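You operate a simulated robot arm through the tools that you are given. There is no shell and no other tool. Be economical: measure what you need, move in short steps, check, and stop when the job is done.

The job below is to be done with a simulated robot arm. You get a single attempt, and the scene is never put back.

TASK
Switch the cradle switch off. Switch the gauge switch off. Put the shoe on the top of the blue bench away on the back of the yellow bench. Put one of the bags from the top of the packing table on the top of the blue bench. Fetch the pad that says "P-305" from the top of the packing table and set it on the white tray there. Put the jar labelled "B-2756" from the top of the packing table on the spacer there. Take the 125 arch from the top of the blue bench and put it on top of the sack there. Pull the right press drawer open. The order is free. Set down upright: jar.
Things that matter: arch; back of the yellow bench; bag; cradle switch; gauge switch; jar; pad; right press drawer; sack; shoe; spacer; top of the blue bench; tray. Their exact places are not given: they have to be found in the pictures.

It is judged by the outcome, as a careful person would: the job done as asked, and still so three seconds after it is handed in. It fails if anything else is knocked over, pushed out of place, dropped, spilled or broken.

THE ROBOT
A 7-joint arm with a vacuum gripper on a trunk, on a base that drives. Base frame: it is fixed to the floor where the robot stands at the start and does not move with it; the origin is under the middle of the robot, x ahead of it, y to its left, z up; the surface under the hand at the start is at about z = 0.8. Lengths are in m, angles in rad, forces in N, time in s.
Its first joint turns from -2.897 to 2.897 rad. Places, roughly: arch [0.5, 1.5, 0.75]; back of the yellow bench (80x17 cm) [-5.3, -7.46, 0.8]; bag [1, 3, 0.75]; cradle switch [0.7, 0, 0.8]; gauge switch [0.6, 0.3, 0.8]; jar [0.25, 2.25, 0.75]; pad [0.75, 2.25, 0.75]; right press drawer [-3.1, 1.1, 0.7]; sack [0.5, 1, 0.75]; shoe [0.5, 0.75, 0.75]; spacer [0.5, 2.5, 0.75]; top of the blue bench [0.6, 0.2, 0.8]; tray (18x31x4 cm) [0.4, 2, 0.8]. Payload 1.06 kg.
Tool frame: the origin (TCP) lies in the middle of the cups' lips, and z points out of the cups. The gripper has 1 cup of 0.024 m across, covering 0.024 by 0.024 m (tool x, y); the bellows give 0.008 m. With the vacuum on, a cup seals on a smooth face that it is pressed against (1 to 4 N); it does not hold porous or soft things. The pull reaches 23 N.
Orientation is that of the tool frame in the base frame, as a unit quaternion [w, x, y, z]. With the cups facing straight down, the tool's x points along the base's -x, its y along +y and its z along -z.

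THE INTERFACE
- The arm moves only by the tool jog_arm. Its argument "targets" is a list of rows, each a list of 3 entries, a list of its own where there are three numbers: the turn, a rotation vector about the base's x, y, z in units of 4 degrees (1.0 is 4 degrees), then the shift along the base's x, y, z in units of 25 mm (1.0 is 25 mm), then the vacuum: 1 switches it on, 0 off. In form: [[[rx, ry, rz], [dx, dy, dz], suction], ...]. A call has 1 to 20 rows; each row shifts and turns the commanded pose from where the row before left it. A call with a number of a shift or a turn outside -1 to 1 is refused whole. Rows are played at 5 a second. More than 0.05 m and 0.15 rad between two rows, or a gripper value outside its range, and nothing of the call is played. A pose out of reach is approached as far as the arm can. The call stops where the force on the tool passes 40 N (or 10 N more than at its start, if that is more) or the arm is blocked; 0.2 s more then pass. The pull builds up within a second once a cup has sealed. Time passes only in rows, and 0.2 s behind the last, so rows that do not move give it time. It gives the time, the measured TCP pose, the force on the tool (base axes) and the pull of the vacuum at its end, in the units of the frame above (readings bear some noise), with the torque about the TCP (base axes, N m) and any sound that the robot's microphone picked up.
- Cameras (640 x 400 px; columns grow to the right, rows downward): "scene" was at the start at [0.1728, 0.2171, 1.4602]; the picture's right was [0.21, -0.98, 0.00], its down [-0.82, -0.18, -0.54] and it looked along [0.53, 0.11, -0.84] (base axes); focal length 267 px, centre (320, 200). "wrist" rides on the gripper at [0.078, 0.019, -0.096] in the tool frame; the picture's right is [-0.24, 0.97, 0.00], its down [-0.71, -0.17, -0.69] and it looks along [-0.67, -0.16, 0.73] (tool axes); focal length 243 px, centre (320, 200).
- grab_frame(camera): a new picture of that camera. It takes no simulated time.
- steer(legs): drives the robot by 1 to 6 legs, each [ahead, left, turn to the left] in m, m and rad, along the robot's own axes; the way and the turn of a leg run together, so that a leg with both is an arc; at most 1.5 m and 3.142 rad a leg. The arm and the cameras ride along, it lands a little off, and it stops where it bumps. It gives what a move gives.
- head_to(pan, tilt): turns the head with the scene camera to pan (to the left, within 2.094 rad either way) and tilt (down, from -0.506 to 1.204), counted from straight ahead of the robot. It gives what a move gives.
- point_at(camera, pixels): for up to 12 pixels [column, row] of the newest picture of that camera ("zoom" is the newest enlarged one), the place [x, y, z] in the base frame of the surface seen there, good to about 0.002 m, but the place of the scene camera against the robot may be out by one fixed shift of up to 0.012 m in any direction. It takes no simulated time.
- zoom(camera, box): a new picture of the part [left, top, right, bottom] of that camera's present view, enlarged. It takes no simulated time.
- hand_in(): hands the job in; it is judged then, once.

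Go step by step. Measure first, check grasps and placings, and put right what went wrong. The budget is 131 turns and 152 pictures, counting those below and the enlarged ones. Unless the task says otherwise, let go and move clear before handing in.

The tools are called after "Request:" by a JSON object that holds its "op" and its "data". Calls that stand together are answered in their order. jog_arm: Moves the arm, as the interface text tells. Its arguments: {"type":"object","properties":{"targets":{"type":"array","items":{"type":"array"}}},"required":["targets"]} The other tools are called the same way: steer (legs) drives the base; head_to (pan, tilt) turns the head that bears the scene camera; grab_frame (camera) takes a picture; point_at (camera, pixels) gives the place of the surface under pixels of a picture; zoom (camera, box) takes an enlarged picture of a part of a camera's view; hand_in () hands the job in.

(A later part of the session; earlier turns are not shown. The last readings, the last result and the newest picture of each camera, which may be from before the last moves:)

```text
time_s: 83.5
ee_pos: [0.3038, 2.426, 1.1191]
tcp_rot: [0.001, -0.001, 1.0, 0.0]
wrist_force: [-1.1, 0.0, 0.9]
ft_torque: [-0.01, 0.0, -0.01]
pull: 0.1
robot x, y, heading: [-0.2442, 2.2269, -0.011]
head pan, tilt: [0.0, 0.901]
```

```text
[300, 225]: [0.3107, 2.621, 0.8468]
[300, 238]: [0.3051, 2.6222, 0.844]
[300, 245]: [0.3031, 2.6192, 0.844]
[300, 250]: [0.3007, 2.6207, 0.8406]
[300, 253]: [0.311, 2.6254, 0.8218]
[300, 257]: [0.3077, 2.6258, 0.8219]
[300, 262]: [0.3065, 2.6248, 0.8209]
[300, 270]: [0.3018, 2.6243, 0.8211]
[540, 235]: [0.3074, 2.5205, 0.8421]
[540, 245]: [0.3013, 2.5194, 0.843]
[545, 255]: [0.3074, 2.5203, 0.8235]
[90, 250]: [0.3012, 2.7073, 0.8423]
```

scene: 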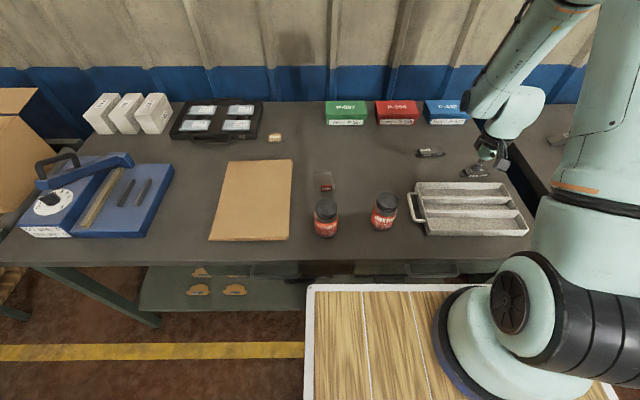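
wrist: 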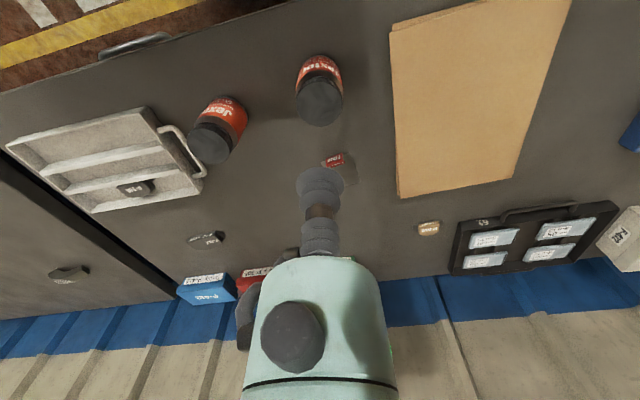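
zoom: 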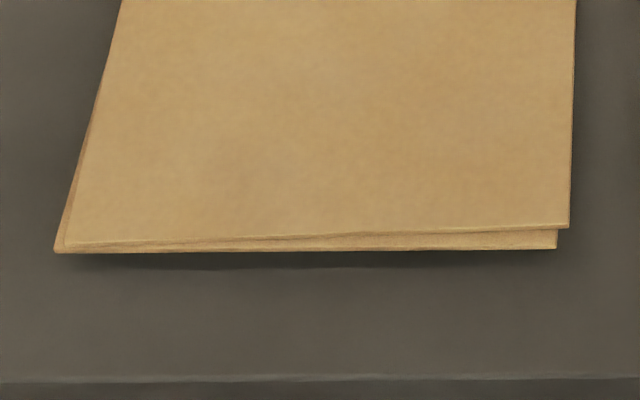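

The kraft boards hover: underside at z≈0.840 over a 0.821 table, so something lies hidden beneath. I'll back off and look underneath with the wrist camera at a low angle.

Request:
{"op": "steer", "data": {"legs": [[-0.35, 0, 0.01]]}}

Request:
{"op": "jog_arm", "data": {"targets": [[[0, -1, 0], [0.7, 0.8, -1], 0], [[0, -1, 0], [0.7, 0.8, -1], 0], [[0, -1, 0], [0.7, 0.8, -1], 0], [[0, -1, 0], [0.7, 0.8, -1], 0], [[0, -1, 0], [0.7, 0.8, -1], 0], [[0, -1, 0], [0.7, 0.8, -1], 0], [[0, -1, 0], [0.7, 0.8, -1], 0], [[0, -1, 0], [0.7, 0.8, -1], 0], [[0, -1, 0], [0.7, 0.8, -1], 0], [[0, -1, 0], [0.7, 0.8, -1], 0], [[0, 0, 0], [0, 0, 0], 0]]}}

Request:
{"op": "grab_frame", "data": {"camera": "wrist"}}

```text
time_s: 85.7
ee_pos: [-0.0472, 2.4298, 1.1189]
tcp_rot: [0.002, -0.001, 1.0, -0.001]
wrist_force: [0.1, 0.0, -0.4]
ft_torque: [0.03, 0.0, 0.01]
pull: 0.1
robot x, y, heading: [-0.5924, 2.2317, -0.01]
head pan, tilt: [0.0, 0.901]
```

```text
time_s: 88.1
ee_pos: [0.1297, 2.6312, 0.8683]
tcp_rot: [0.344, 0.0, 0.939, -0.002]
wrist_force: [0.2, 0.4, -1.1]
ft_torque: [-0.01, -0.01, 0.01]
pull: 0.1
robot x, y, heading: [-0.5945, 2.2377, -0.012]
head pan, tilt: [0.0, 0.901]
```

```text
82 pictures are left
```

wrist: 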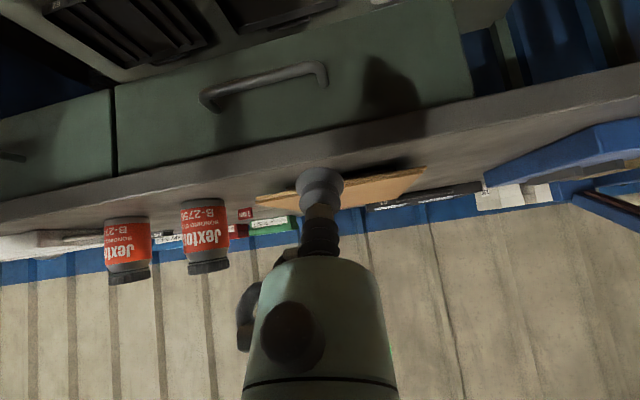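

Request:
{"op": "zoom", "data": {"camera": "wrist", "box": [240, 140, 440, 230]}}

Request:
{"op": "jog_arm", "data": {"targets": [[[0, 0, 0], [0.5, 0.8, -0.8], 0], [[0, 0, 0], [0.5, 0.8, -0.6], 0], [[0, 0, 0], [0, 0.8, 0], 0], [[0, 0, 0], [0, 0.8, 0], 0], [[0, 0, 0], [0, 0.8, 0], 0], [[0, 0, 0], [0, 0, 0], 0]]}}

Request:
{"op": "zoom", "data": {"camera": "wrist", "box": [160, 120, 360, 240]}}

```text
3.20 times, centred on (340, 185) of wrist
```

zoom: 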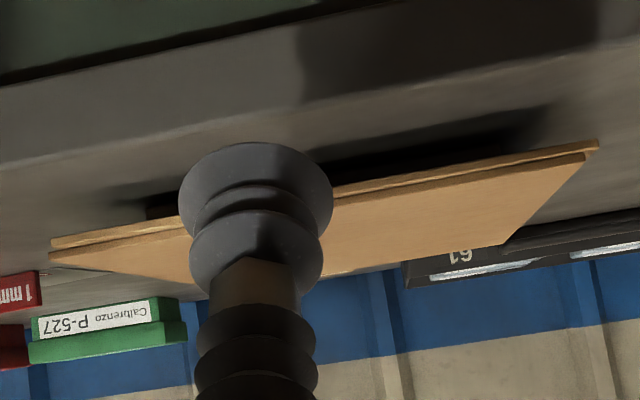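

```text
time_s: 89.5
ee_pos: [0.1526, 2.7309, 0.8338]
tcp_rot: [0.343, 0.001, 0.939, -0.002]
wrist_force: [0.1, 0.2, -0.3]
ft_torque: [-0.01, -0.01, -0.02]
pull: 0.0
robot x, y, heading: [-0.593, 2.2317, -0.011]
head pan, tilt: [0.0, 0.901]
```

```text
3.20 times, centred on (260, 180) of wrist
```

zoom: 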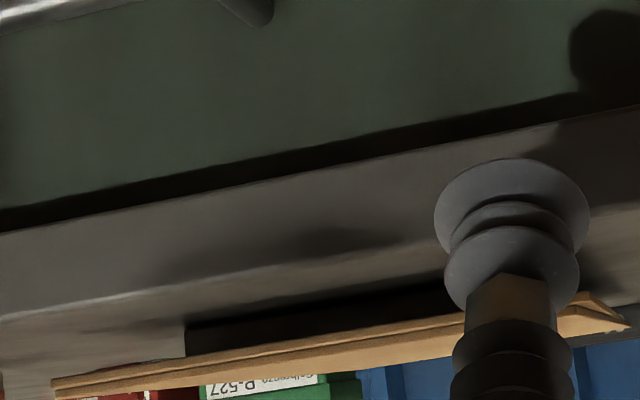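

Request:
{"op": "zoom", "data": {"camera": "wrist", "box": [200, 185, 320, 245]}}

Request:
{"op": "point_at", "data": {"camera": "zoom", "pixels": [[110, 180], [80, 190], [200, 180], [300, 160], [400, 150], [450, 140], [300, 190], [45, 200], [60, 240]]}}

Request:
{"op": "jog_arm", "data": {"targets": [[[0, 0, 0], [0, -1, 0], 0], [[0, 0, 0], [0, -1, 0], 0], [[0, 0, 0], [0, -1, 0], 0], [[0, 0, 0], [0, -1, 0], 0], [[0, 0, 0], [0, -1, 0], 0], [[0, 0, 0], [0, -1, 0], 0], [[0, 0, 0], [0, -1, 0], 0], [[0, 0, 0], [0, -1, 0], 0], [[0, 0, 0], [0, -1, 0], 0], [[0, 0, 0], [0, -1, 0], 0], [[0, 0, 0], [0, 0, 0], 0]]}}

Request:
{"op": "grab_frame", "data": {"camera": "wrist"}}

Request:
{"op": "zoom", "data": {"camera": "wrist", "box": [330, 120, 530, 240]}}

```text
5.33 times, centred on (260, 215) of wrist
```

zoom: 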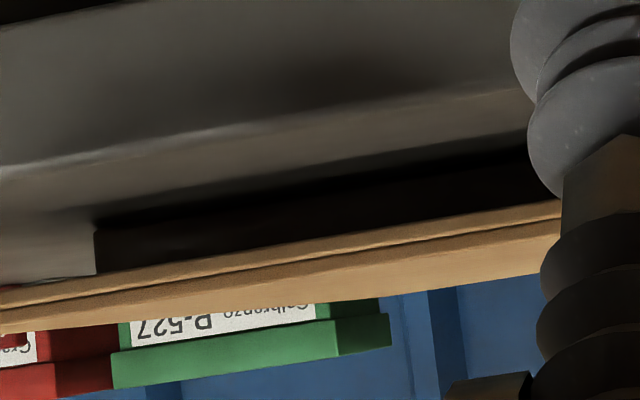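

```text
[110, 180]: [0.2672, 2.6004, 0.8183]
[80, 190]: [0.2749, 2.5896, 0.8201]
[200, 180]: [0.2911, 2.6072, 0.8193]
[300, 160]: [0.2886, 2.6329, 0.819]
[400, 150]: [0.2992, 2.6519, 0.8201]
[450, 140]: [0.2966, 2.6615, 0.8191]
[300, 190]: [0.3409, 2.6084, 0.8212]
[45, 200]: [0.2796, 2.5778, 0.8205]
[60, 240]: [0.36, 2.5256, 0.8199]
```

```text
time_s: 91.9
ee_pos: [0.1555, 2.479, 0.836]
tcp_rot: [0.344, -0.001, 0.939, -0.001]
wrist_force: [-0.2, -0.1, -0.3]
ft_torque: [0.0, 0.0, -0.02]
pull: 0.0
robot x, y, heading: [-0.5934, 2.2318, -0.013]
head pan, tilt: [0.0, 0.901]
```

```text
78 pictures are left
```

wrist: 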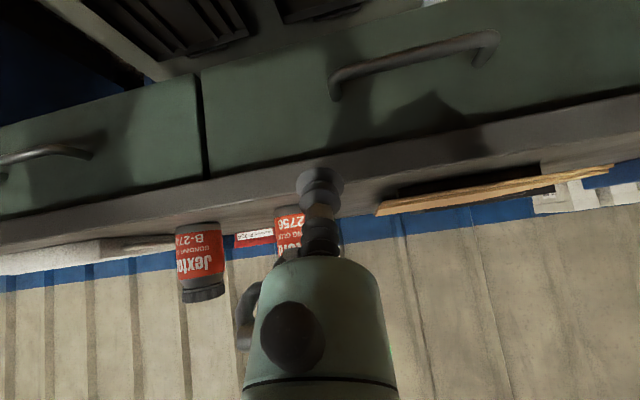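

```text
3.20 times, centred on (430, 180) of wrist
```

zoom: 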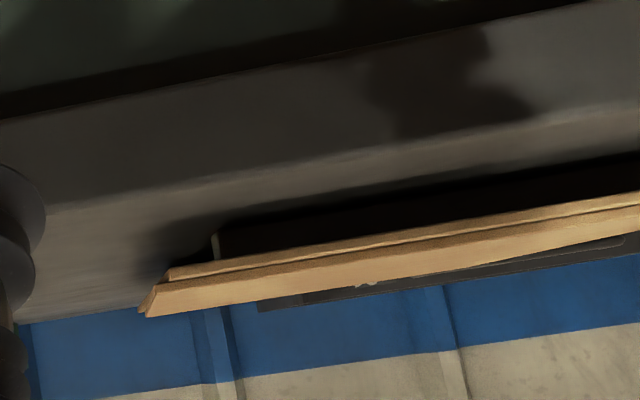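

The board covers a dark block and carries no label, like paper stock. Every usable item here carries a label, and the clear plate tagged "1 mm" fits "spacer" (a thickness spacer), with ~58×57 mm free next to its tag, enough for the ~50 mm jar. I'll use that plate. Restore the arm and drive back in.

Request:
{"op": "jog_arm", "data": {"targets": [[[0, 1, 0], [-0.7, 0, 1], 0], [[0, 1, 0], [-0.7, 0, 1], 0], [[0, 1, 0], [-0.7, 0, 1], 0], [[0, 1, 0], [-0.7, 0, 1], 0], [[0, 1, 0], [-0.7, 0, 1], 0], [[0, 1, 0], [-0.7, 0, 1], 0], [[0, 1, 0], [-0.7, 0, 1], 0], [[0, 1, 0], [-0.7, 0, 1], 0], [[0, 1, 0], [-0.7, 0, 1], 0], [[0, 1, 0], [-0.7, 0, 1], 0], [[0, 0, 0], [0, 0, 1], 0], [[0, 0, 0], [0, 0, 0], 0]]}}

Request:
{"op": "steer", "data": {"legs": [[0.35, 0, 0.01]]}}

Request:
{"op": "jog_arm", "data": {"targets": [[[0, 0, 0], [0.6, -1, -0.4], 0], [[0, 0, 0], [0.6, -1, -0.4], 0], [[0, 0, 0], [0.6, -1, -0.4], 0], [[0, 0, 0], [0.6, -1, -0.4], 0], [[0, 0, 0], [0.6, -1, -0.4], 0], [[0, 0, 0], [0.4, -1, -0.4], 0], [[0, 0, 0], [0, 0, 0], 0]]}}

Request:
{"op": "grab_frame", "data": {"camera": "wrist"}}

```text
time_s: 94.5
ee_pos: [-0.0209, 2.4817, 1.108]
tcp_rot: [0.002, 0.0, 1.0, -0.001]
wrist_force: [-0.1, 0.5, 0.4]
ft_torque: [-0.02, -0.02, 0.04]
pull: 0.0
robot x, y, heading: [-0.5932, 2.2329, -0.012]
head pan, tilt: [0.0, 0.901]
```

```text
time_s: 96.8
ee_pos: [0.3239, 2.4895, 1.1078]
tcp_rot: [0.001, -0.008, 1.0, -0.001]
wrist_force: [0.4, -0.4, 0.7]
ft_torque: [0.03, -0.02, 0.0]
pull: 0.1
robot x, y, heading: [-0.2471, 2.232, 0.008]
head pan, tilt: [0.0, 0.901]
```

```text
time_s: 98.4
ee_pos: [0.4078, 2.3394, 1.0481]
tcp_rot: [0.002, -0.009, 1.0, -0.001]
wrist_force: [0.8, -0.2, 0.6]
ft_torque: [-0.02, 0.0, 0.0]
pull: 0.1
robot x, y, heading: [-0.2456, 2.2295, 0.007]
head pan, tilt: [0.0, 0.901]
```

```text
76 pictures are left
```

wrist: 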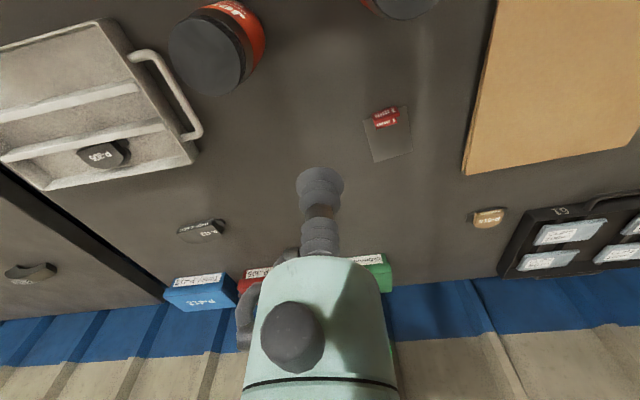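

Request:
{"op": "zoom", "data": {"camera": "wrist", "box": [345, 90, 435, 175]}}

```text
4.71 times, centred on (390, 132) of wrist
```

zoom: 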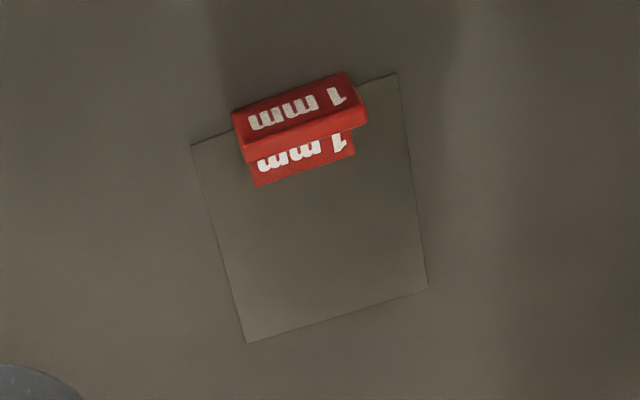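

Request:
{"op": "point_at", "data": {"camera": "zoom", "pixels": [[193, 146], [396, 75], [427, 288], [247, 341], [300, 110], [300, 140], [300, 160], [290, 185], [350, 150], [255, 186], [320, 230], [260, 120]]}}

Request:
{"op": "zoom", "data": {"camera": "wrist", "box": [370, 98, 412, 130]}}

```text
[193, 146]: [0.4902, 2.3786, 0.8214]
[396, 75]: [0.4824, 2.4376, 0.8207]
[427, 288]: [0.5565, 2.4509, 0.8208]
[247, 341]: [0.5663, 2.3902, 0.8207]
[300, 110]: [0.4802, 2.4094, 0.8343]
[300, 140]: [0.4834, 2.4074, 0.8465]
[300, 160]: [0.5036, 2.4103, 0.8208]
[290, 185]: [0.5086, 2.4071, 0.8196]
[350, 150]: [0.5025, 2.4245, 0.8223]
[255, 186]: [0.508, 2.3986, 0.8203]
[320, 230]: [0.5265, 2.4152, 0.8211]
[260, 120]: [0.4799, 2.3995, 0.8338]
```

```text
12.50 times, centred on (391, 114) of wrist
```

zoom: 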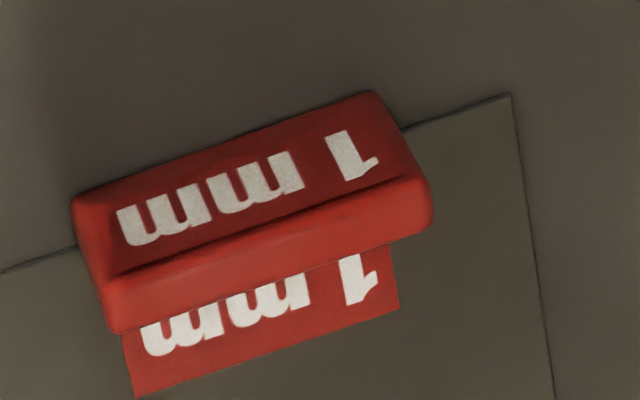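

The plate spans about 60×76 mm; free centre ≈ (0.530, 2.415), tag back at x≈0.488. Re-measure the jar's lid after the drive.

Request:
{"op": "jog_arm", "data": {"targets": [[[0, 0, 0], [-0.8, 0.5, 0.5], 0], [[0, 0, 0], [-0.9, 0.5, 0.5], 0], [[0, 0, 0], [-0.9, 0.5, 0.5], 0], [[0, 0, 0], [-0.9, 0.5, 0.5], 0], [[0, 0, 0], [-0.9, 0.4, 0.5], 0], [[0, 0, 0], [0, 0, 0], 0]]}}

Request:
{"op": "zoom", "data": {"camera": "wrist", "box": [270, 20, 390, 140]}}

```text
time_s: 99.8
ee_pos: [0.2972, 2.399, 1.1115]
tcp_rot: [0.001, -0.009, 1.0, -0.002]
wrist_force: [0.0, -0.4, -0.2]
ft_torque: [0.0, 0.03, 0.04]
pull: 0.0
robot x, y, heading: [-0.2413, 2.2272, 0.002]
head pan, tilt: [0.0, 0.901]
```

```text
3.33 times, centred on (330, 80) of wrist
```

zoom: 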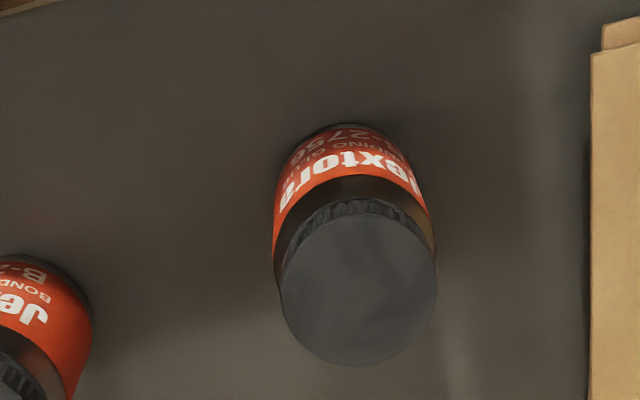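

Request:
{"op": "point_at", "data": {"camera": "zoom", "pixels": [[358, 290], [284, 290], [432, 280], [352, 220], [362, 360], [355, 130]]}}

```text
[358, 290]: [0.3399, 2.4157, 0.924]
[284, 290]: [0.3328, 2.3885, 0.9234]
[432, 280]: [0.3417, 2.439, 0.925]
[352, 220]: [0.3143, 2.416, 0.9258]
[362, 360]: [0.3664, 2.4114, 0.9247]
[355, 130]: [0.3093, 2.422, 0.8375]
```

Lid centre (0.339, 2.4145, 0.9245). Descend and grip.

Request:
{"op": "jog_arm", "data": {"targets": [[[0, 0, 0], [0.84, 0.31, -0.5], 0], [[0, 0, 0], [0.84, 0.31, -1], 0], [[0, 0, 0], [0, 0, -1], 0], [[0, 0, 0], [0, 0, -1], 0], [[0, 0, 0], [0, 0, -1], 0], [[0, 0, 0], [0, 0, -1], 0], [[0, 0, 0], [0, 0, -1], 1], [[0, 0, 0], [0, 0, -0.6], 1], [[0, 0, 0], [0, 0, -0.3], 1], [[0, 0, 0], [0, 0, -0.2], 1], [[0, 0, 0], [0, 0, -0.05], 1], [[0, 0, 0], [0, 0, 0], 1], [[0, 0, 0], [0, 0, 0], 1], [[0, 0, 0], [0, 0, 0], 1], [[0, 0, 0], [0, 0, 0], 1]]}}

```text
time_s: 103.0
ee_pos: [0.3397, 2.4147, 0.9207]
tcp_rot: [0.002, -0.009, 1.0, -0.002]
wrist_force: [-0.8, 2.4, 4.0]
ft_torque: [0.02, 0.01, -0.03]
pull: 22.9
robot x, y, heading: [-0.2448, 2.2292, 0.005]
head pan, tilt: [0.0, 0.901]
```

Sealed. Lift 8 cm and carry forward to (0.530, 2.415).

Request:
{"op": "jog_arm", "data": {"targets": [[[0, 0, 0], [0, 0, 0.4], 1], [[0, 0, 0], [0, 0, 0.8], 1], [[0, 0, 0], [0, 0, 1], 1], [[0, 0, 0], [0, 0, 1], 1], [[0, 0, 0], [0.4, 0, 0], 1], [[0, 0, 0], [0.8, 0, 0], 1], [[0, 0, 0], [0.8, 0, 0], 1], [[0, 0, 0], [0.8, 0, 0], 1], [[0, 0, 0], [0.8, 0, 0], 1], [[0, 0, 0], [0.8, 0, 0], 1], [[0, 0, 0], [0.8, 0, 0], 1], [[0, 0, 0], [0.8, 0, 0], 1], [[0, 0, 0], [0.8, 0, 0], 1], [[0, 0, 0], [0.5, 0, 0], 1], [[0, 0, 0], [0.3, 0, 0], 1], [[0, 0, 0], [0, 0, 0], 1], [[0, 0, 0], [0, 0, 0], 1]]}}

Request:
{"op": "grab_frame", "data": {"camera": "wrist"}}

Request:
{"op": "zoom", "data": {"camera": "scene", "box": [270, 110, 380, 210]}}

```text
time_s: 106.6
ee_pos: [0.5283, 2.4148, 1.0001]
tcp_rot: [0.002, -0.009, 1.0, -0.001]
wrist_force: [-0.3, -0.1, -3.1]
ft_torque: [-0.04, 0.02, 0.01]
pull: 22.4
robot x, y, heading: [-0.2489, 2.2339, 0.003]
head pan, tilt: [0.0, 0.901]
```

```text
72 pictures are left
```

wrist: 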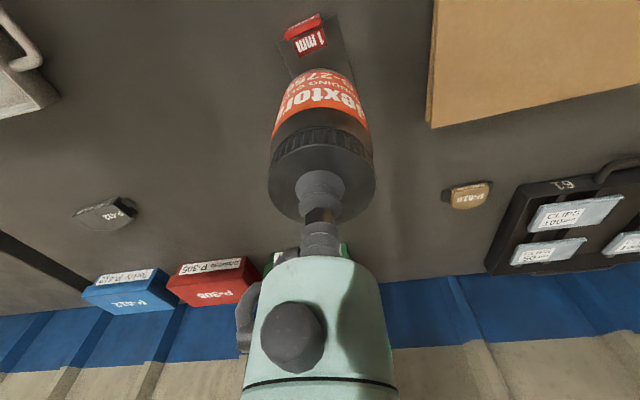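

```text
4.00 times, centred on (325, 160) of scene
```

zoom: 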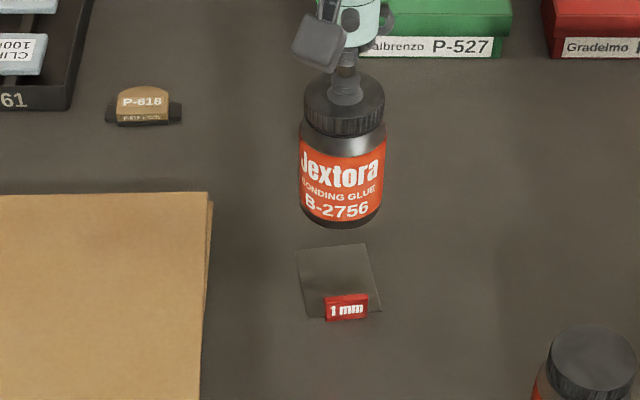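

Aligned. Lower the jar onto the plate.

Request:
{"op": "jog_arm", "data": {"targets": [[[0, 0, 0], [0.06, 0, -1], 1], [[0, 0, 0], [0, 0, -1], 1], [[0, 0, 0], [0, 0, -0.6], 1], [[0, 0, 0], [0, 0, -0.2], 1], [[0, 0, 0], [0, 0, -0.1], 1], [[0, 0, 0], [0, 0, 0], 1]]}}

Request:
{"op": "zoom", "data": {"camera": "scene", "box": [290, 140, 360, 200]}}

```text
time_s: 108.0
ee_pos: [0.5315, 2.414, 0.926]
tcp_rot: [0.002, -0.008, 1.0, -0.001]
wrist_force: [-0.7, -0.3, -3.3]
ft_torque: [0.03, 0.01, 0.01]
pull: 22.1
robot x, y, heading: [-0.2431, 2.2322, 0.007]
head pan, tilt: [0.0, 0.901]
```

```text
6.67 times, centred on (325, 170) of scene
```

zoom: 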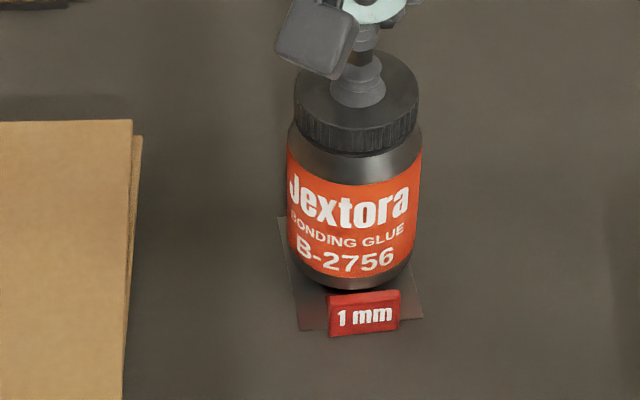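

Request:
{"op": "jog_arm", "data": {"targets": [[[0, 0, 0], [0, 0, -0.12], 1], [[0, 0, 0], [0, 0, -0.1], 1], [[0, 0, 0], [0, 0, 0], 1]]}}

```text
time_s: 108.8
ee_pos: [0.5321, 2.4151, 0.9225]
tcp_rot: [0.003, -0.009, 1.0, -0.001]
wrist_force: [-0.8, -0.5, 16.2]
ft_torque: [0.01, 0.0, -0.01]
pull: 23.4
robot x, y, heading: [-0.2465, 2.2317, 0.005]
head pan, tilt: [0.0, 0.901]
```

In contact at 0.9225 (≈1 mm above the table level). Release and lift.

Request:
{"op": "jog_arm", "data": {"targets": [[[0, 0, 0], [0, 0, 0.1], 1], [[0, 0, 0], [0, 0, 0], 0], [[0, 0, 0], [0, 0, 0], 0], [[0, 0, 0], [0, 0, 0], 0], [[0, 0, 0], [0, 0, 0.2], 0], [[0, 0, 0], [0, 0, 0.6], 0], [[0, 0, 0], [0, 0, 1], 0], [[0, 0, 0], [0, 0, 1], 0], [[0, 0, 0], [0, 0, 1], 0], [[0, 0, 0], [0, 0, 1], 0], [[0, 0, 0], [0, 0, 1], 0], [[0, 0, 0], [0, 0, 1], 0]]}}

Request:
{"op": "grab_frame", "data": {"camera": "scene"}}

Request:
{"op": "zoom", "data": {"camera": "scene", "box": [290, 130, 370, 200]}}

```text
time_s: 111.4
ee_pos: [0.5322, 2.4156, 1.0952]
tcp_rot: [0.002, -0.008, 1.0, -0.001]
wrist_force: [0.2, 0.8, -0.3]
ft_torque: [-0.01, 0.02, -0.02]
pull: 0.2
robot x, y, heading: [-0.2415, 2.2288, 0.006]
head pan, tilt: [0.0, 0.901]
```

```text
69 pictures are left
```

scene: 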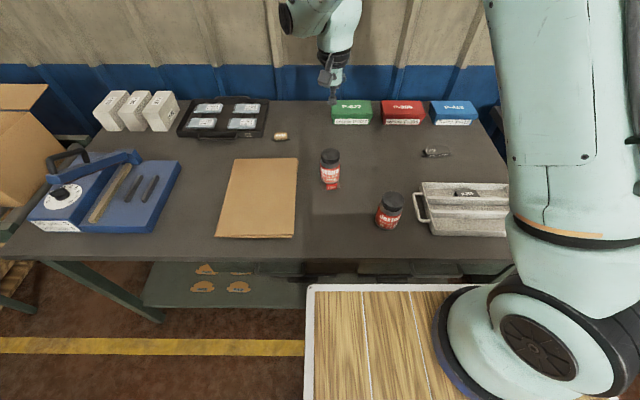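

```text
5.71 times, centred on (330, 165) of scene
```

zoom: 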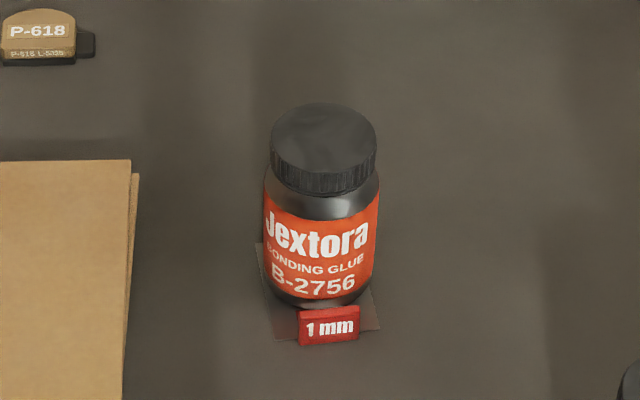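

Jar stands upright on the plate. Next the bags: they are too far, so drive left 0.45 m and 0.12 m ahead.

Request:
{"op": "steer", "data": {"legs": [[0, 0.4, 0], [0.12, 0, 0]]}}

Request:
{"op": "grab_frame", "data": {"camera": "wrist"}}

Request:
{"op": "grab_frame", "data": {"camera": "scene"}}

```text
time_s: 114.8
ee_pos: [0.6492, 2.8203, 1.0951]
tcp_rot: [0.003, -0.009, 1.0, -0.001]
wrist_force: [0.1, 0.5, -0.5]
ft_torque: [-0.01, 0.05, 0.04]
pull: 0.1
robot x, y, heading: [-0.1281, 2.6361, 0.009]
head pan, tilt: [0.0, 0.901]
```

```text
67 pictures are left
```

wrist: 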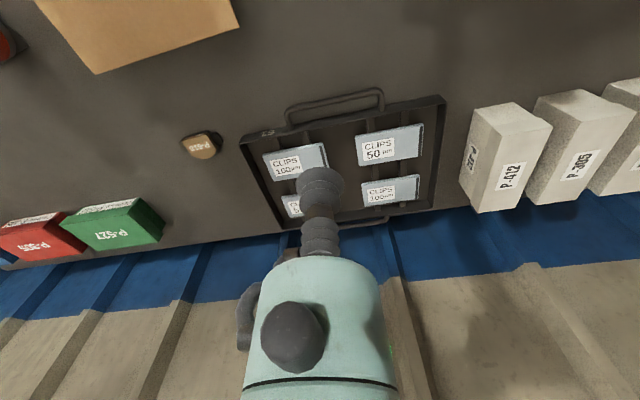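

```text
66 pictures are left
```

scene: 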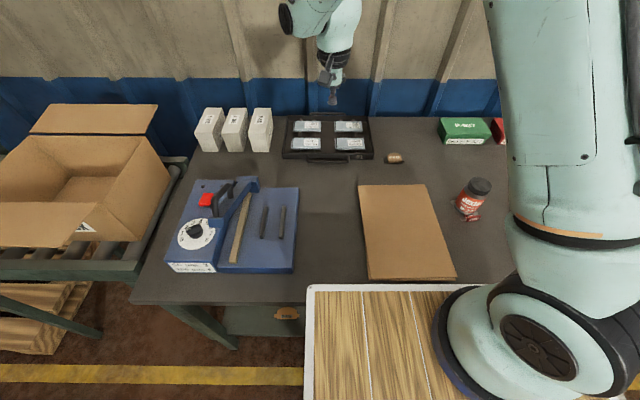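

Zoom on the bag at (390,145) in the wrist view and measure.

Request:
{"op": "zoom", "data": {"camera": "wrist", "box": [250, 100, 450, 240]}}

Request:
{"op": "point_at", "data": {"camera": "wrist", "pixels": [[388, 147], [358, 135], [421, 125], [361, 164], [418, 155], [405, 140], [345, 160], [437, 110], [435, 100], [395, 178], [370, 160], [412, 145]]}}

```text
2.86 times, centred on (350, 170) of wrist
```

zoom: 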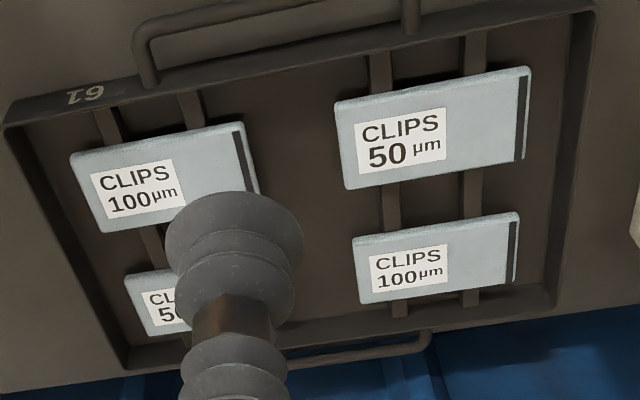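

```text
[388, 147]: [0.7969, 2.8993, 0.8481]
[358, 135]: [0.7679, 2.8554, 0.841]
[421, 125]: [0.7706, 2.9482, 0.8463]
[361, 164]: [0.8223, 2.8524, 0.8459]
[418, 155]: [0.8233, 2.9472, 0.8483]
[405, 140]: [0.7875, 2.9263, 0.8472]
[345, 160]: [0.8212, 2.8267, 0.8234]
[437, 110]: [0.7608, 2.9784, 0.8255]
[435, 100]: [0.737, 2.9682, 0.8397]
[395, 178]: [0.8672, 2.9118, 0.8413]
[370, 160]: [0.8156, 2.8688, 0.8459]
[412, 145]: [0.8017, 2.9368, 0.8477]
```

Bag centre ≈ (0.796, 2.900), top 0.847. Pick it.

Request:
{"op": "jog_arm", "data": {"targets": [[[0, 0, 0], [0.98, 0.53, -0.3], 0], [[0, 0, 0], [0.98, 0.53, -0.5], 0], [[0, 0, 0], [0.98, 0.53, -1], 0], [[0, 0, 0], [0.98, 0.53, -1], 0], [[0, 0, 0], [0.98, 0.53, -1], 0], [[0, 0, 0], [0.98, 0.53, -1], 0], [[0, 0, 0], [0, 0, -1], 0], [[0, 0, 0], [0, 0, -1], 0], [[0, 0, 0], [0, 0, -1], 0], [[0, 0, 0], [0, 0, -1], 1], [[0, 0, 0], [0, 0, -0.8], 1], [[0, 0, 0], [0, 0, -0.3], 1], [[0, 0, 0], [0, 0, -0.15], 1], [[0, 0, 0], [0, 0, -0.1], 1], [[0, 0, 0], [0, 0, 0], 1], [[0, 0, 0], [0, 0, 0], 1], [[0, 0, 0], [0, 0, 0], 1]]}}

Request:
{"op": "zoom", "data": {"camera": "scene", "box": [270, 80, 400, 170]}}

```text
time_s: 118.3
ee_pos: [0.796, 2.9009, 0.8425]
tcp_rot: [0.003, -0.009, 1.0, -0.001]
wrist_force: [4.0, 2.1, 14.9]
ft_torque: [0.02, 0.03, -0.06]
pull: 23.2
robot x, y, heading: [-0.1283, 2.6387, 0.008]
head pan, tilt: [0.0, 0.901]
```

```text
4.44 times, centred on (335, 125) of scene
```

zoom: 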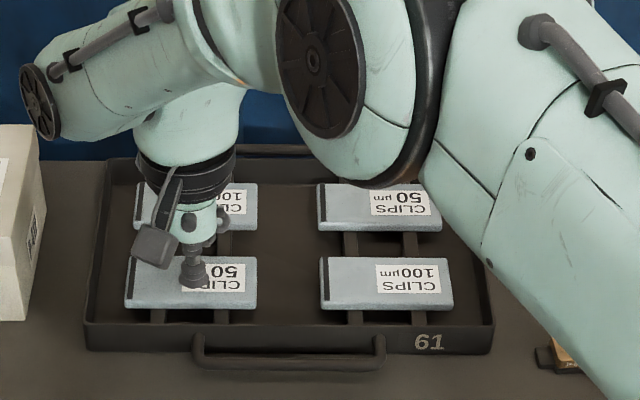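

Sealed. Lift straight up and bring it toward the robot.

Request:
{"op": "jog_arm", "data": {"targets": [[[0, 0, 0], [0, 0, 0.4], 1], [[0, 0, 0], [0, 0, 0.8], 1], [[0, 0, 0], [0, 0, 1], 1], [[0, 0, 0], [0, 0, 1], 1], [[0, 0, 0], [0, 0, 1], 1], [[0, 0, 0], [-0.5, 0, 1], 1], [[0, 0, 0], [-0.8, -0.3, 1], 1], [[0, 0, 0], [-0.8, -0.3, 1], 1], [[0, 0, 0], [-0.8, -0.3, 1], 1], [[0, 0, 0], [-0.8, -0.3, 1], 1], [[0, 0, 0], [-0.8, -0.3, 1], 1], [[0, 0, 0], [-0.8, -0.3, 0.5], 1], [[0, 0, 0], [-0.8, -0.3, 0], 1], [[0, 0, 0], [-0.8, -0.3, 0], 1], [[0, 0, 0], [-0.8, -0.3, 0], 1], [[0, 0, 0], [-0.8, 0, 0], 1], [[0, 0, 0], [0, 0, 0], 1]]}}

Request:
{"op": "grab_frame", "data": {"camera": "scene"}}

```text
time_s: 122.0
ee_pos: [0.5822, 2.8316, 1.1073]
tcp_rot: [0.002, -0.01, 1.0, -0.001]
wrist_force: [-0.1, 0.4, -0.7]
ft_torque: [0.01, -0.02, -0.04]
pull: 22.6
robot x, y, heading: [-0.1272, 2.6366, 0.009]
head pan, tilt: [0.0, 0.901]
```

```text
63 pictures are left
```

scene: 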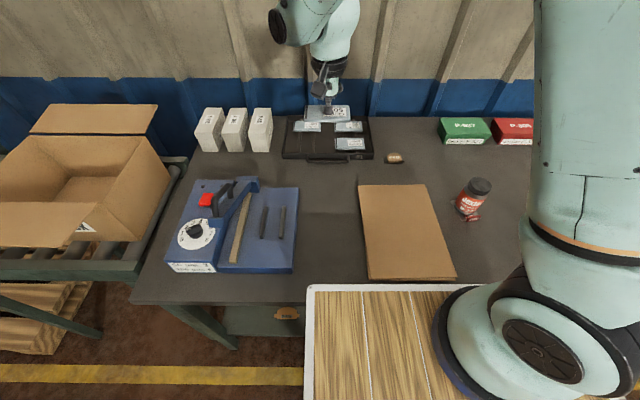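

Bag is held. Drive back 0.13 m, then right 1.5 m to the blue bench.

Request:
{"op": "steer", "data": {"legs": [[-0.13, 0, -0.008], [0, -1.5, 0]]}}

Request:
{"op": "head_to", "data": {"pan": 0.2, "tilt": 0.9}}

Request:
{"op": "grab_frame", "data": {"camera": "scene"}}

```text
time_s: 130.2
ee_pos: [0.4373, 1.3292, 1.1079]
tcp_rot: [0.001, 0.01, 1.0, 0.0]
wrist_force: [-0.5, 1.0, -0.5]
ft_torque: [-0.02, 0.03, -0.01]
pull: 23.4
robot x, y, heading: [-0.28, 1.159, -0.029]
head pan, tilt: [0.0, 0.901]
```

```text
time_s: 130.9
ee_pos: [0.4375, 1.3291, 1.1091]
tcp_rot: [0.002, 0.01, 1.0, -0.001]
wrist_force: [0.0, 0.1, -0.5]
ft_torque: [-0.04, 0.03, 0.01]
pull: 22.9
robot x, y, heading: [-0.2802, 1.1582, -0.03]
head pan, tilt: [0.201, 0.901]
```

```text
62 pictures are left
```

scene: 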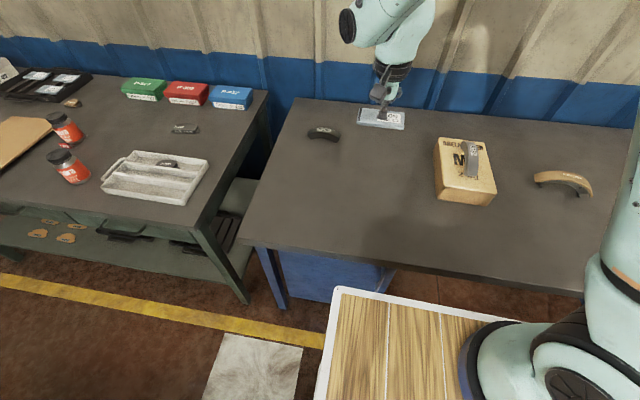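

Clear spot at (0.44, 1.33). Descend to 0.86 and look at the bag's underside height.

Request:
{"op": "jog_arm", "data": {"targets": [[[0, 0, 0], [0, 0, -1], 1], [[0, 0, 0], [0, 0, -1], 1], [[0, 0, 0], [0, 0, -1], 1], [[0, 0, 0], [0, 0, -1], 1], [[0, 0, 0], [0, 0, -1], 1], [[0, 0, 0], [0, 0, -1], 1], [[0, 0, 0], [0, 0, -1], 1], [[0, 0, 0], [0, 0, -1], 1], [[0, 0, 0], [0, 0, -1], 1], [[0, 0, 0], [0, 0, -1], 1], [[0, 0, 0], [0, 0, -0.5], 1], [[0, 0, 0], [0, 0, 0], 1]]}}

Request:
{"op": "zoom", "data": {"camera": "scene", "box": [330, 80, 460, 190]}}

```text
time_s: 133.5
ee_pos: [0.4376, 1.3304, 0.8459]
tcp_rot: [0.001, 0.009, 1.0, -0.001]
wrist_force: [0.9, 0.2, 0.1]
ft_torque: [0.02, 0.0, -0.01]
pull: 22.7
robot x, y, heading: [-0.2815, 1.1575, -0.031]
head pan, tilt: [0.201, 0.901]
```

```text
3.64 times, centred on (395, 135) of scene
```

zoom: 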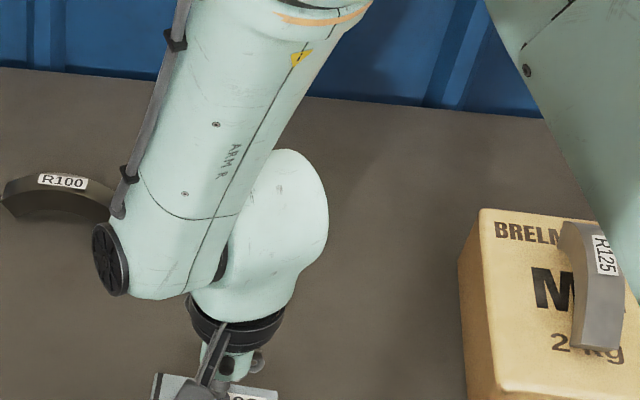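

Request:
{"op": "jog_arm", "data": {"targets": [[[0, 0, 0], [0, 0, -0.2], 1], [[0, 0, 0], [0, 0, -0.2], 1], [[0, 0, 0], [0, 0, -0.2], 1], [[0, 0, 0], [0, 0, -0.2], 1], [[0, 0, 0], [0, 0, 0], 1]]}}

Request:
{"op": "grab_frame", "data": {"camera": "wrist"}}

```text
time_s: 134.7
ee_pos: [0.4367, 1.3291, 0.8254]
tcp_rot: [0.002, 0.009, 1.0, -0.001]
wrist_force: [0.0, -0.7, -1.1]
ft_torque: [-0.03, -0.01, 0.01]
pull: 22.9
robot x, y, heading: [-0.2792, 1.1612, -0.03]
head pan, tilt: [0.201, 0.901]
```

```text
60 pictures are left
```

wrist: 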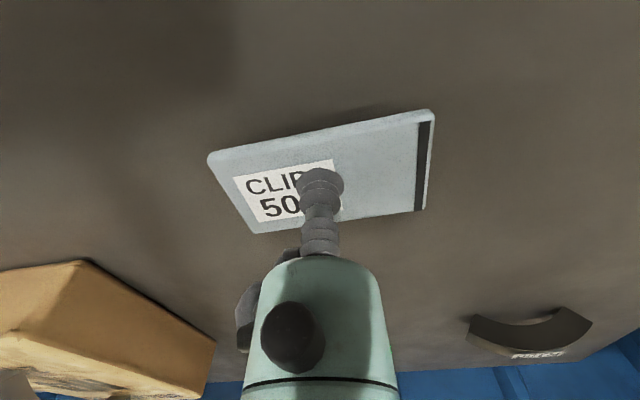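

Request:
{"op": "jog_arm", "data": {"targets": [[[0, 0, 0], [0, 0, -0.12], 1], [[0, 0, 0], [0, 0, -0.1], 1], [[0, 0, 0], [0, 0, -0.1], 1], [[0, 0, 0], [0, 0, 0], 1]]}}

```text
time_s: 135.7
ee_pos: [0.437, 1.3308, 0.8172]
tcp_rot: [0.002, 0.009, 1.0, 0.0]
wrist_force: [0.4, 0.6, -0.8]
ft_torque: [0.02, 0.01, -0.01]
pull: 22.8
robot x, y, heading: [-0.2798, 1.1574, -0.034]
head pan, tilt: [0.201, 0.901]
```

Request:
{"op": "jog_arm", "data": {"targets": [[[0, 0, 0], [0, 0, -0.1], 1], [[0, 0, 0], [0, 0, -0.1], 1], [[0, 0, 0], [0, 0, 0], 1]]}}

```text
time_s: 136.5
ee_pos: [0.436, 1.3297, 0.8119]
tcp_rot: [0.002, 0.01, 1.0, -0.001]
wrist_force: [0.4, -0.2, 0.4]
ft_torque: [-0.02, -0.01, -0.01]
pull: 22.8
robot x, y, heading: [-0.2794, 1.1568, -0.027]
head pan, tilt: [0.201, 0.901]
```

Request:
{"op": "jog_arm", "data": {"targets": [[[0, 0, 0], [0, 0, -0.08], 1], [[0, 0, 0], [0, 0, -0.08], 1], [[0, 0, 0], [0, 0, 0], 1]]}}

```text
time_s: 137.3
ee_pos: [0.4369, 1.3297, 0.8088]
tcp_rot: [0.001, 0.01, 1.0, -0.001]
wrist_force: [1.0, -0.1, -0.6]
ft_torque: [-0.02, 0.03, 0.0]
pull: 22.6
robot x, y, heading: [-0.2828, 1.1616, -0.026]
head pan, tilt: [0.201, 0.901]
```

Request:
{"op": "jog_arm", "data": {"targets": [[[0, 0, 0], [0, 0, -0.08], 1], [[0, 0, 0], [0, 0, -0.08], 1], [[0, 0, 0], [0, 0, 0], 1]]}}

Request:
{"op": "grab_frame", "data": {"camera": "wrist"}}

Request:
{"op": "point_at", "data": {"camera": "wrist", "pixels": [[260, 170], [370, 150], [400, 170], [300, 100], [420, 240], [200, 200]]}}

```text
time_s: 138.1
ee_pos: [0.4364, 1.3303, 0.8064]
tcp_rot: [0.002, 0.009, 1.0, -0.001]
wrist_force: [-0.5, 2.2, 13.5]
ft_torque: [0.01, 0.01, -0.03]
pull: 23.4
robot x, y, heading: [-0.2802, 1.1605, -0.024]
head pan, tilt: [0.201, 0.901]
```

```text
59 pictures are left
```

wrist: 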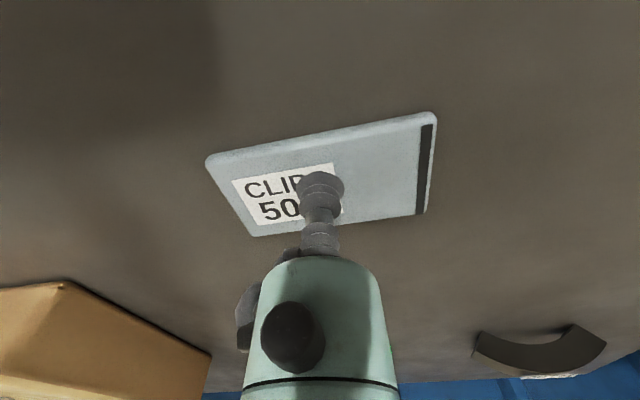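

```text
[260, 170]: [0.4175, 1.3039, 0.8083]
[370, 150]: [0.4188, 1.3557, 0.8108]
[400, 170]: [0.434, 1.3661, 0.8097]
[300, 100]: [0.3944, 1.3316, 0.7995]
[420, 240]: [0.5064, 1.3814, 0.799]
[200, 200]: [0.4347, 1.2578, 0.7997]
```

Contact: the bag (≈1 cm thick) rests on the bench. Release and lift.

Request:
{"op": "jog_arm", "data": {"targets": [[[0, 0, 0], [0, 0, 0.1], 1], [[0, 0, 0], [0, 0, 0], 0], [[0, 0, 0], [0, 0, 0], 0], [[0, 0, 0], [0, 0, 0], 0], [[0, 0, 0], [0, 0, 0.2], 0], [[0, 0, 0], [0, 0, 0.6], 0], [[0, 0, 0], [0, 0, 1], 0], [[0, 0, 0], [0, 0, 1], 0], [[0, 0, 0], [0, 0, 1], 0], [[0, 0, 0], [0, 0, 1], 0], [[0, 0, 0], [0, 0, 1], 0], [[0, 0, 0], [0, 0, 1], 0], [[0, 0, 0], [0, 0, 1], 0], [[0, 0, 0], [0, 0, 1], 0], [[0, 0, 0], [0, 0, 1], 0]]}}

Request:
{"op": "grab_frame", "data": {"camera": "scene"}}

```text
time_s: 141.3
ee_pos: [0.438, 1.3308, 1.0522]
tcp_rot: [0.002, 0.01, 1.0, -0.002]
wrist_force: [-0.2, 0.0, -0.4]
ft_torque: [-0.02, 0.0, -0.01]
pull: 0.2
robot x, y, heading: [-0.2849, 1.1627, -0.025]
head pan, tilt: [0.201, 0.901]
```

```text
58 pictures are left
```

scene: 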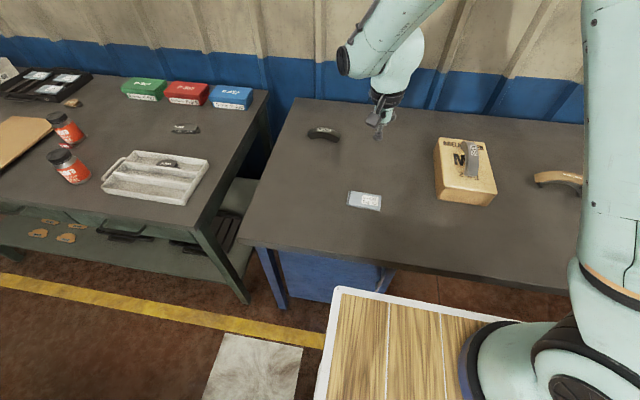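

Bag is on the blue bench. Next the press drawer behind me: back off and turn around to look.

Request:
{"op": "steer", "data": {"legs": [[-0.6, 0, 0], [0, 0, 1.57], [0, 0, 1.57]]}}

Request:
{"op": "head_to", "data": {"pan": 0.0, "tilt": 0.35}}

Request:
{"op": "grab_frame", "data": {"camera": "scene"}}

```text
time_s: 150.0
ee_pos: [-1.3223, 1.7604, 1.0518]
tcp_rot: [-0.006, 0.833, -0.553, 0.005]
wrist_force: [9.4, -3.1, 3.4]
ft_torque: [0.21, 1.11, 0.07]
pull: 0.1
robot x, y, heading: [-0.8715, 1.177, 1.978]
head pan, tilt: [0.201, 0.901]
stopped in leg 3: the force on the tool passed its limit at 125 N (the readings are from after the stop); the commanded pose is now the measured one
```

```text
time_s: 151.0
ee_pos: [-1.3227, 1.7617, 1.0517]
tcp_rot: [-0.006, 0.834, -0.552, 0.005]
wrist_force: [15.4, -1.1, -0.2]
ft_torque: [0.08, 1.68, 0.03]
pull: 0.0
robot x, y, heading: [-0.8734, 1.1769, 1.985]
head pan, tilt: [0.0, 0.351]
```

```text
57 pictures are left
```

scene: 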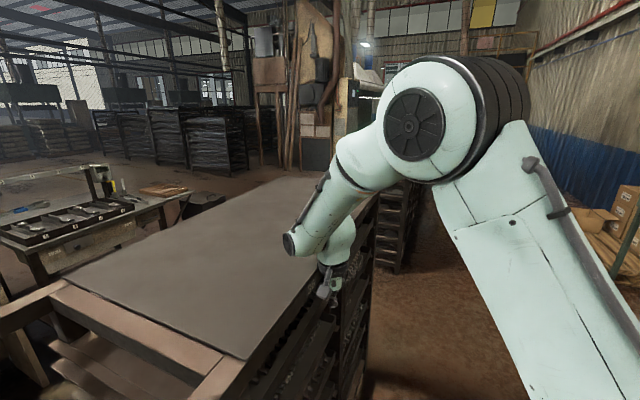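

I hit the side of a rack with the tool while turning. Turn back to face along the aisle (+y) and check the surroundings.

Request:
{"op": "steer", "data": {"legs": [[0, 0, -0.41]]}}

Request:
{"op": "head_to", "data": {"pan": 1.2, "tilt": 0.6}}

Request:
{"op": "grab_frame", "data": {"camera": "scene"}}

Request:
{"op": "point_at", "data": {"camera": "scene", "pixels": [[100, 200], [200, 150], [320, 250], [320, 350], [400, 200], [500, 200], [560, 150], [200, 300]]}}

```text
time_s: 152.6
ee_pos: [-1.0587, 1.8913, 1.0515]
tcp_rot: [0.006, -0.706, 0.708, -0.005]
wrist_force: [0.3, -0.2, 0.6]
ft_torque: [-0.02, 0.03, -0.04]
pull: 0.1
robot x, y, heading: [-0.8727, 1.175, 1.578]
head pan, tilt: [0.0, 0.351]
```

```text
time_s: 154.0
ee_pos: [-1.059, 1.8911, 1.0505]
tcp_rot: [0.006, -0.706, 0.708, -0.005]
wrist_force: [0.2, -0.8, -0.4]
ft_torque: [0.01, 0.0, 0.0]
pull: 0.0
robot x, y, heading: [-0.8739, 1.1796, 1.577]
head pan, tilt: [1.201, 0.6]
```

```text
56 pictures are left
```

scene: 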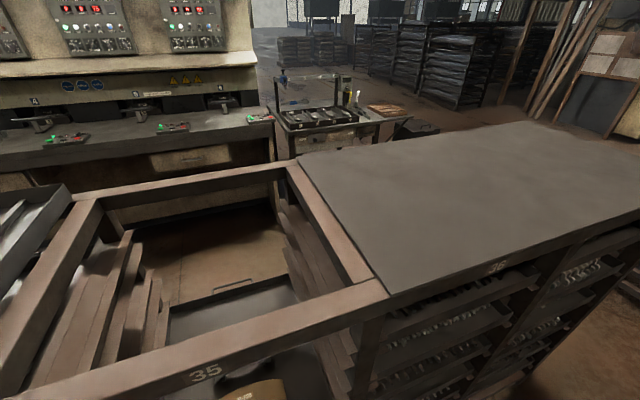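

```text
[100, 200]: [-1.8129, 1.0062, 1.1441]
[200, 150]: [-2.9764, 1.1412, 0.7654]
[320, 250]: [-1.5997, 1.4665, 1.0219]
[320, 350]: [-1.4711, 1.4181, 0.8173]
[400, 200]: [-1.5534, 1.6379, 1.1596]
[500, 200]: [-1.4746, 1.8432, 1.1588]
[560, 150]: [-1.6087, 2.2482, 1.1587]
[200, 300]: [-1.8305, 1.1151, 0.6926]
```

The press with drawers is behind the rack row (racks 35/36). I need a route around; look along the aisle both ways.

Request:
{"op": "head_to", "data": {"pan": 0.6, "tilt": 0.35}}

Request:
{"op": "grab_frame", "data": {"camera": "scene"}}

Request:
{"op": "point_at", "data": {"camera": "scene", "pixels": [[140, 220], [260, 180], [330, 170], [400, 190], [420, 210], [60, 180], [120, 170], [230, 215], [330, 250], [450, 260]]}}

Request:
{"op": "head_to", "data": {"pan": 2.09, "tilt": 0.35}}

Request:
{"op": "grab_frame", "data": {"camera": "scene"}}

Request:
{"op": "point_at", "data": {"camera": "scene", "pixels": [[50, 250], [150, 200], [250, 180], [320, 200], [400, 250], [450, 200], [520, 180], [580, 220], [320, 300], [100, 320], [200, 240], [600, 300]]}}

```text
time_s: 155.0
ee_pos: [-1.0583, 1.8904, 1.0514]
tcp_rot: [0.006, -0.707, 0.707, -0.005]
wrist_force: [0.3, 0.4, 0.4]
ft_torque: [-0.02, -0.03, -0.03]
pull: 0.0
robot x, y, heading: [-0.8732, 1.1775, 1.578]
head pan, tilt: [0.6, 0.351]
```

```text
55 pictures are left
```

scene: 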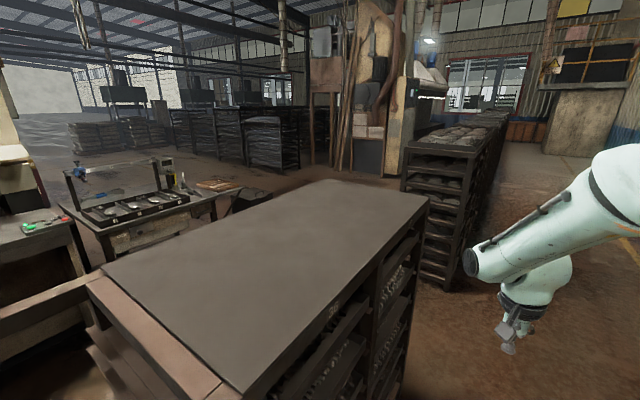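

```text
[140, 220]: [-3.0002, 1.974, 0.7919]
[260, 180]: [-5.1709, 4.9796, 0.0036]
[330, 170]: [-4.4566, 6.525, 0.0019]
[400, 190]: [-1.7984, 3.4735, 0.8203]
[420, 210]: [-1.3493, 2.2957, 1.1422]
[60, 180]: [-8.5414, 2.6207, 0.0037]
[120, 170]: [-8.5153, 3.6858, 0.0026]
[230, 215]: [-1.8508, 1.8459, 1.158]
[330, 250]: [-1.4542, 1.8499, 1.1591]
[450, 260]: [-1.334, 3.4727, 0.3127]
```

```text
time_s: 156.6
ee_pos: [-1.0577, 1.8904, 1.0518]
tcp_rot: [0.005, -0.707, 0.707, -0.005]
wrist_force: [0.2, -0.6, 0.2]
ft_torque: [-0.02, 0.01, 0.0]
pull: 0.1
robot x, y, heading: [-0.8702, 1.1794, 1.581]
head pan, tilt: [2.089, 0.351]
```

```text
54 pictures are left
```

scene: 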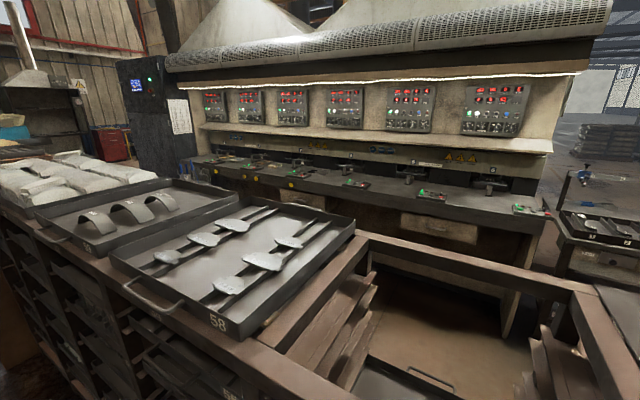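

```text
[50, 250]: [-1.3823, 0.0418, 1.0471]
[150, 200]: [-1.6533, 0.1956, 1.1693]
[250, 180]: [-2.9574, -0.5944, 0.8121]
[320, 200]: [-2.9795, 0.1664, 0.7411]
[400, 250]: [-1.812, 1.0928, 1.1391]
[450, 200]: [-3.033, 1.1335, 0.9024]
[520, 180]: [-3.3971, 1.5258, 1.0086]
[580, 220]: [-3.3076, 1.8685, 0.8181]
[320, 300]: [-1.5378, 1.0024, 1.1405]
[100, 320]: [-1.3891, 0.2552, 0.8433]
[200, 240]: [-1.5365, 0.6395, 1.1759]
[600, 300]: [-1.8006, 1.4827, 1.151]
```

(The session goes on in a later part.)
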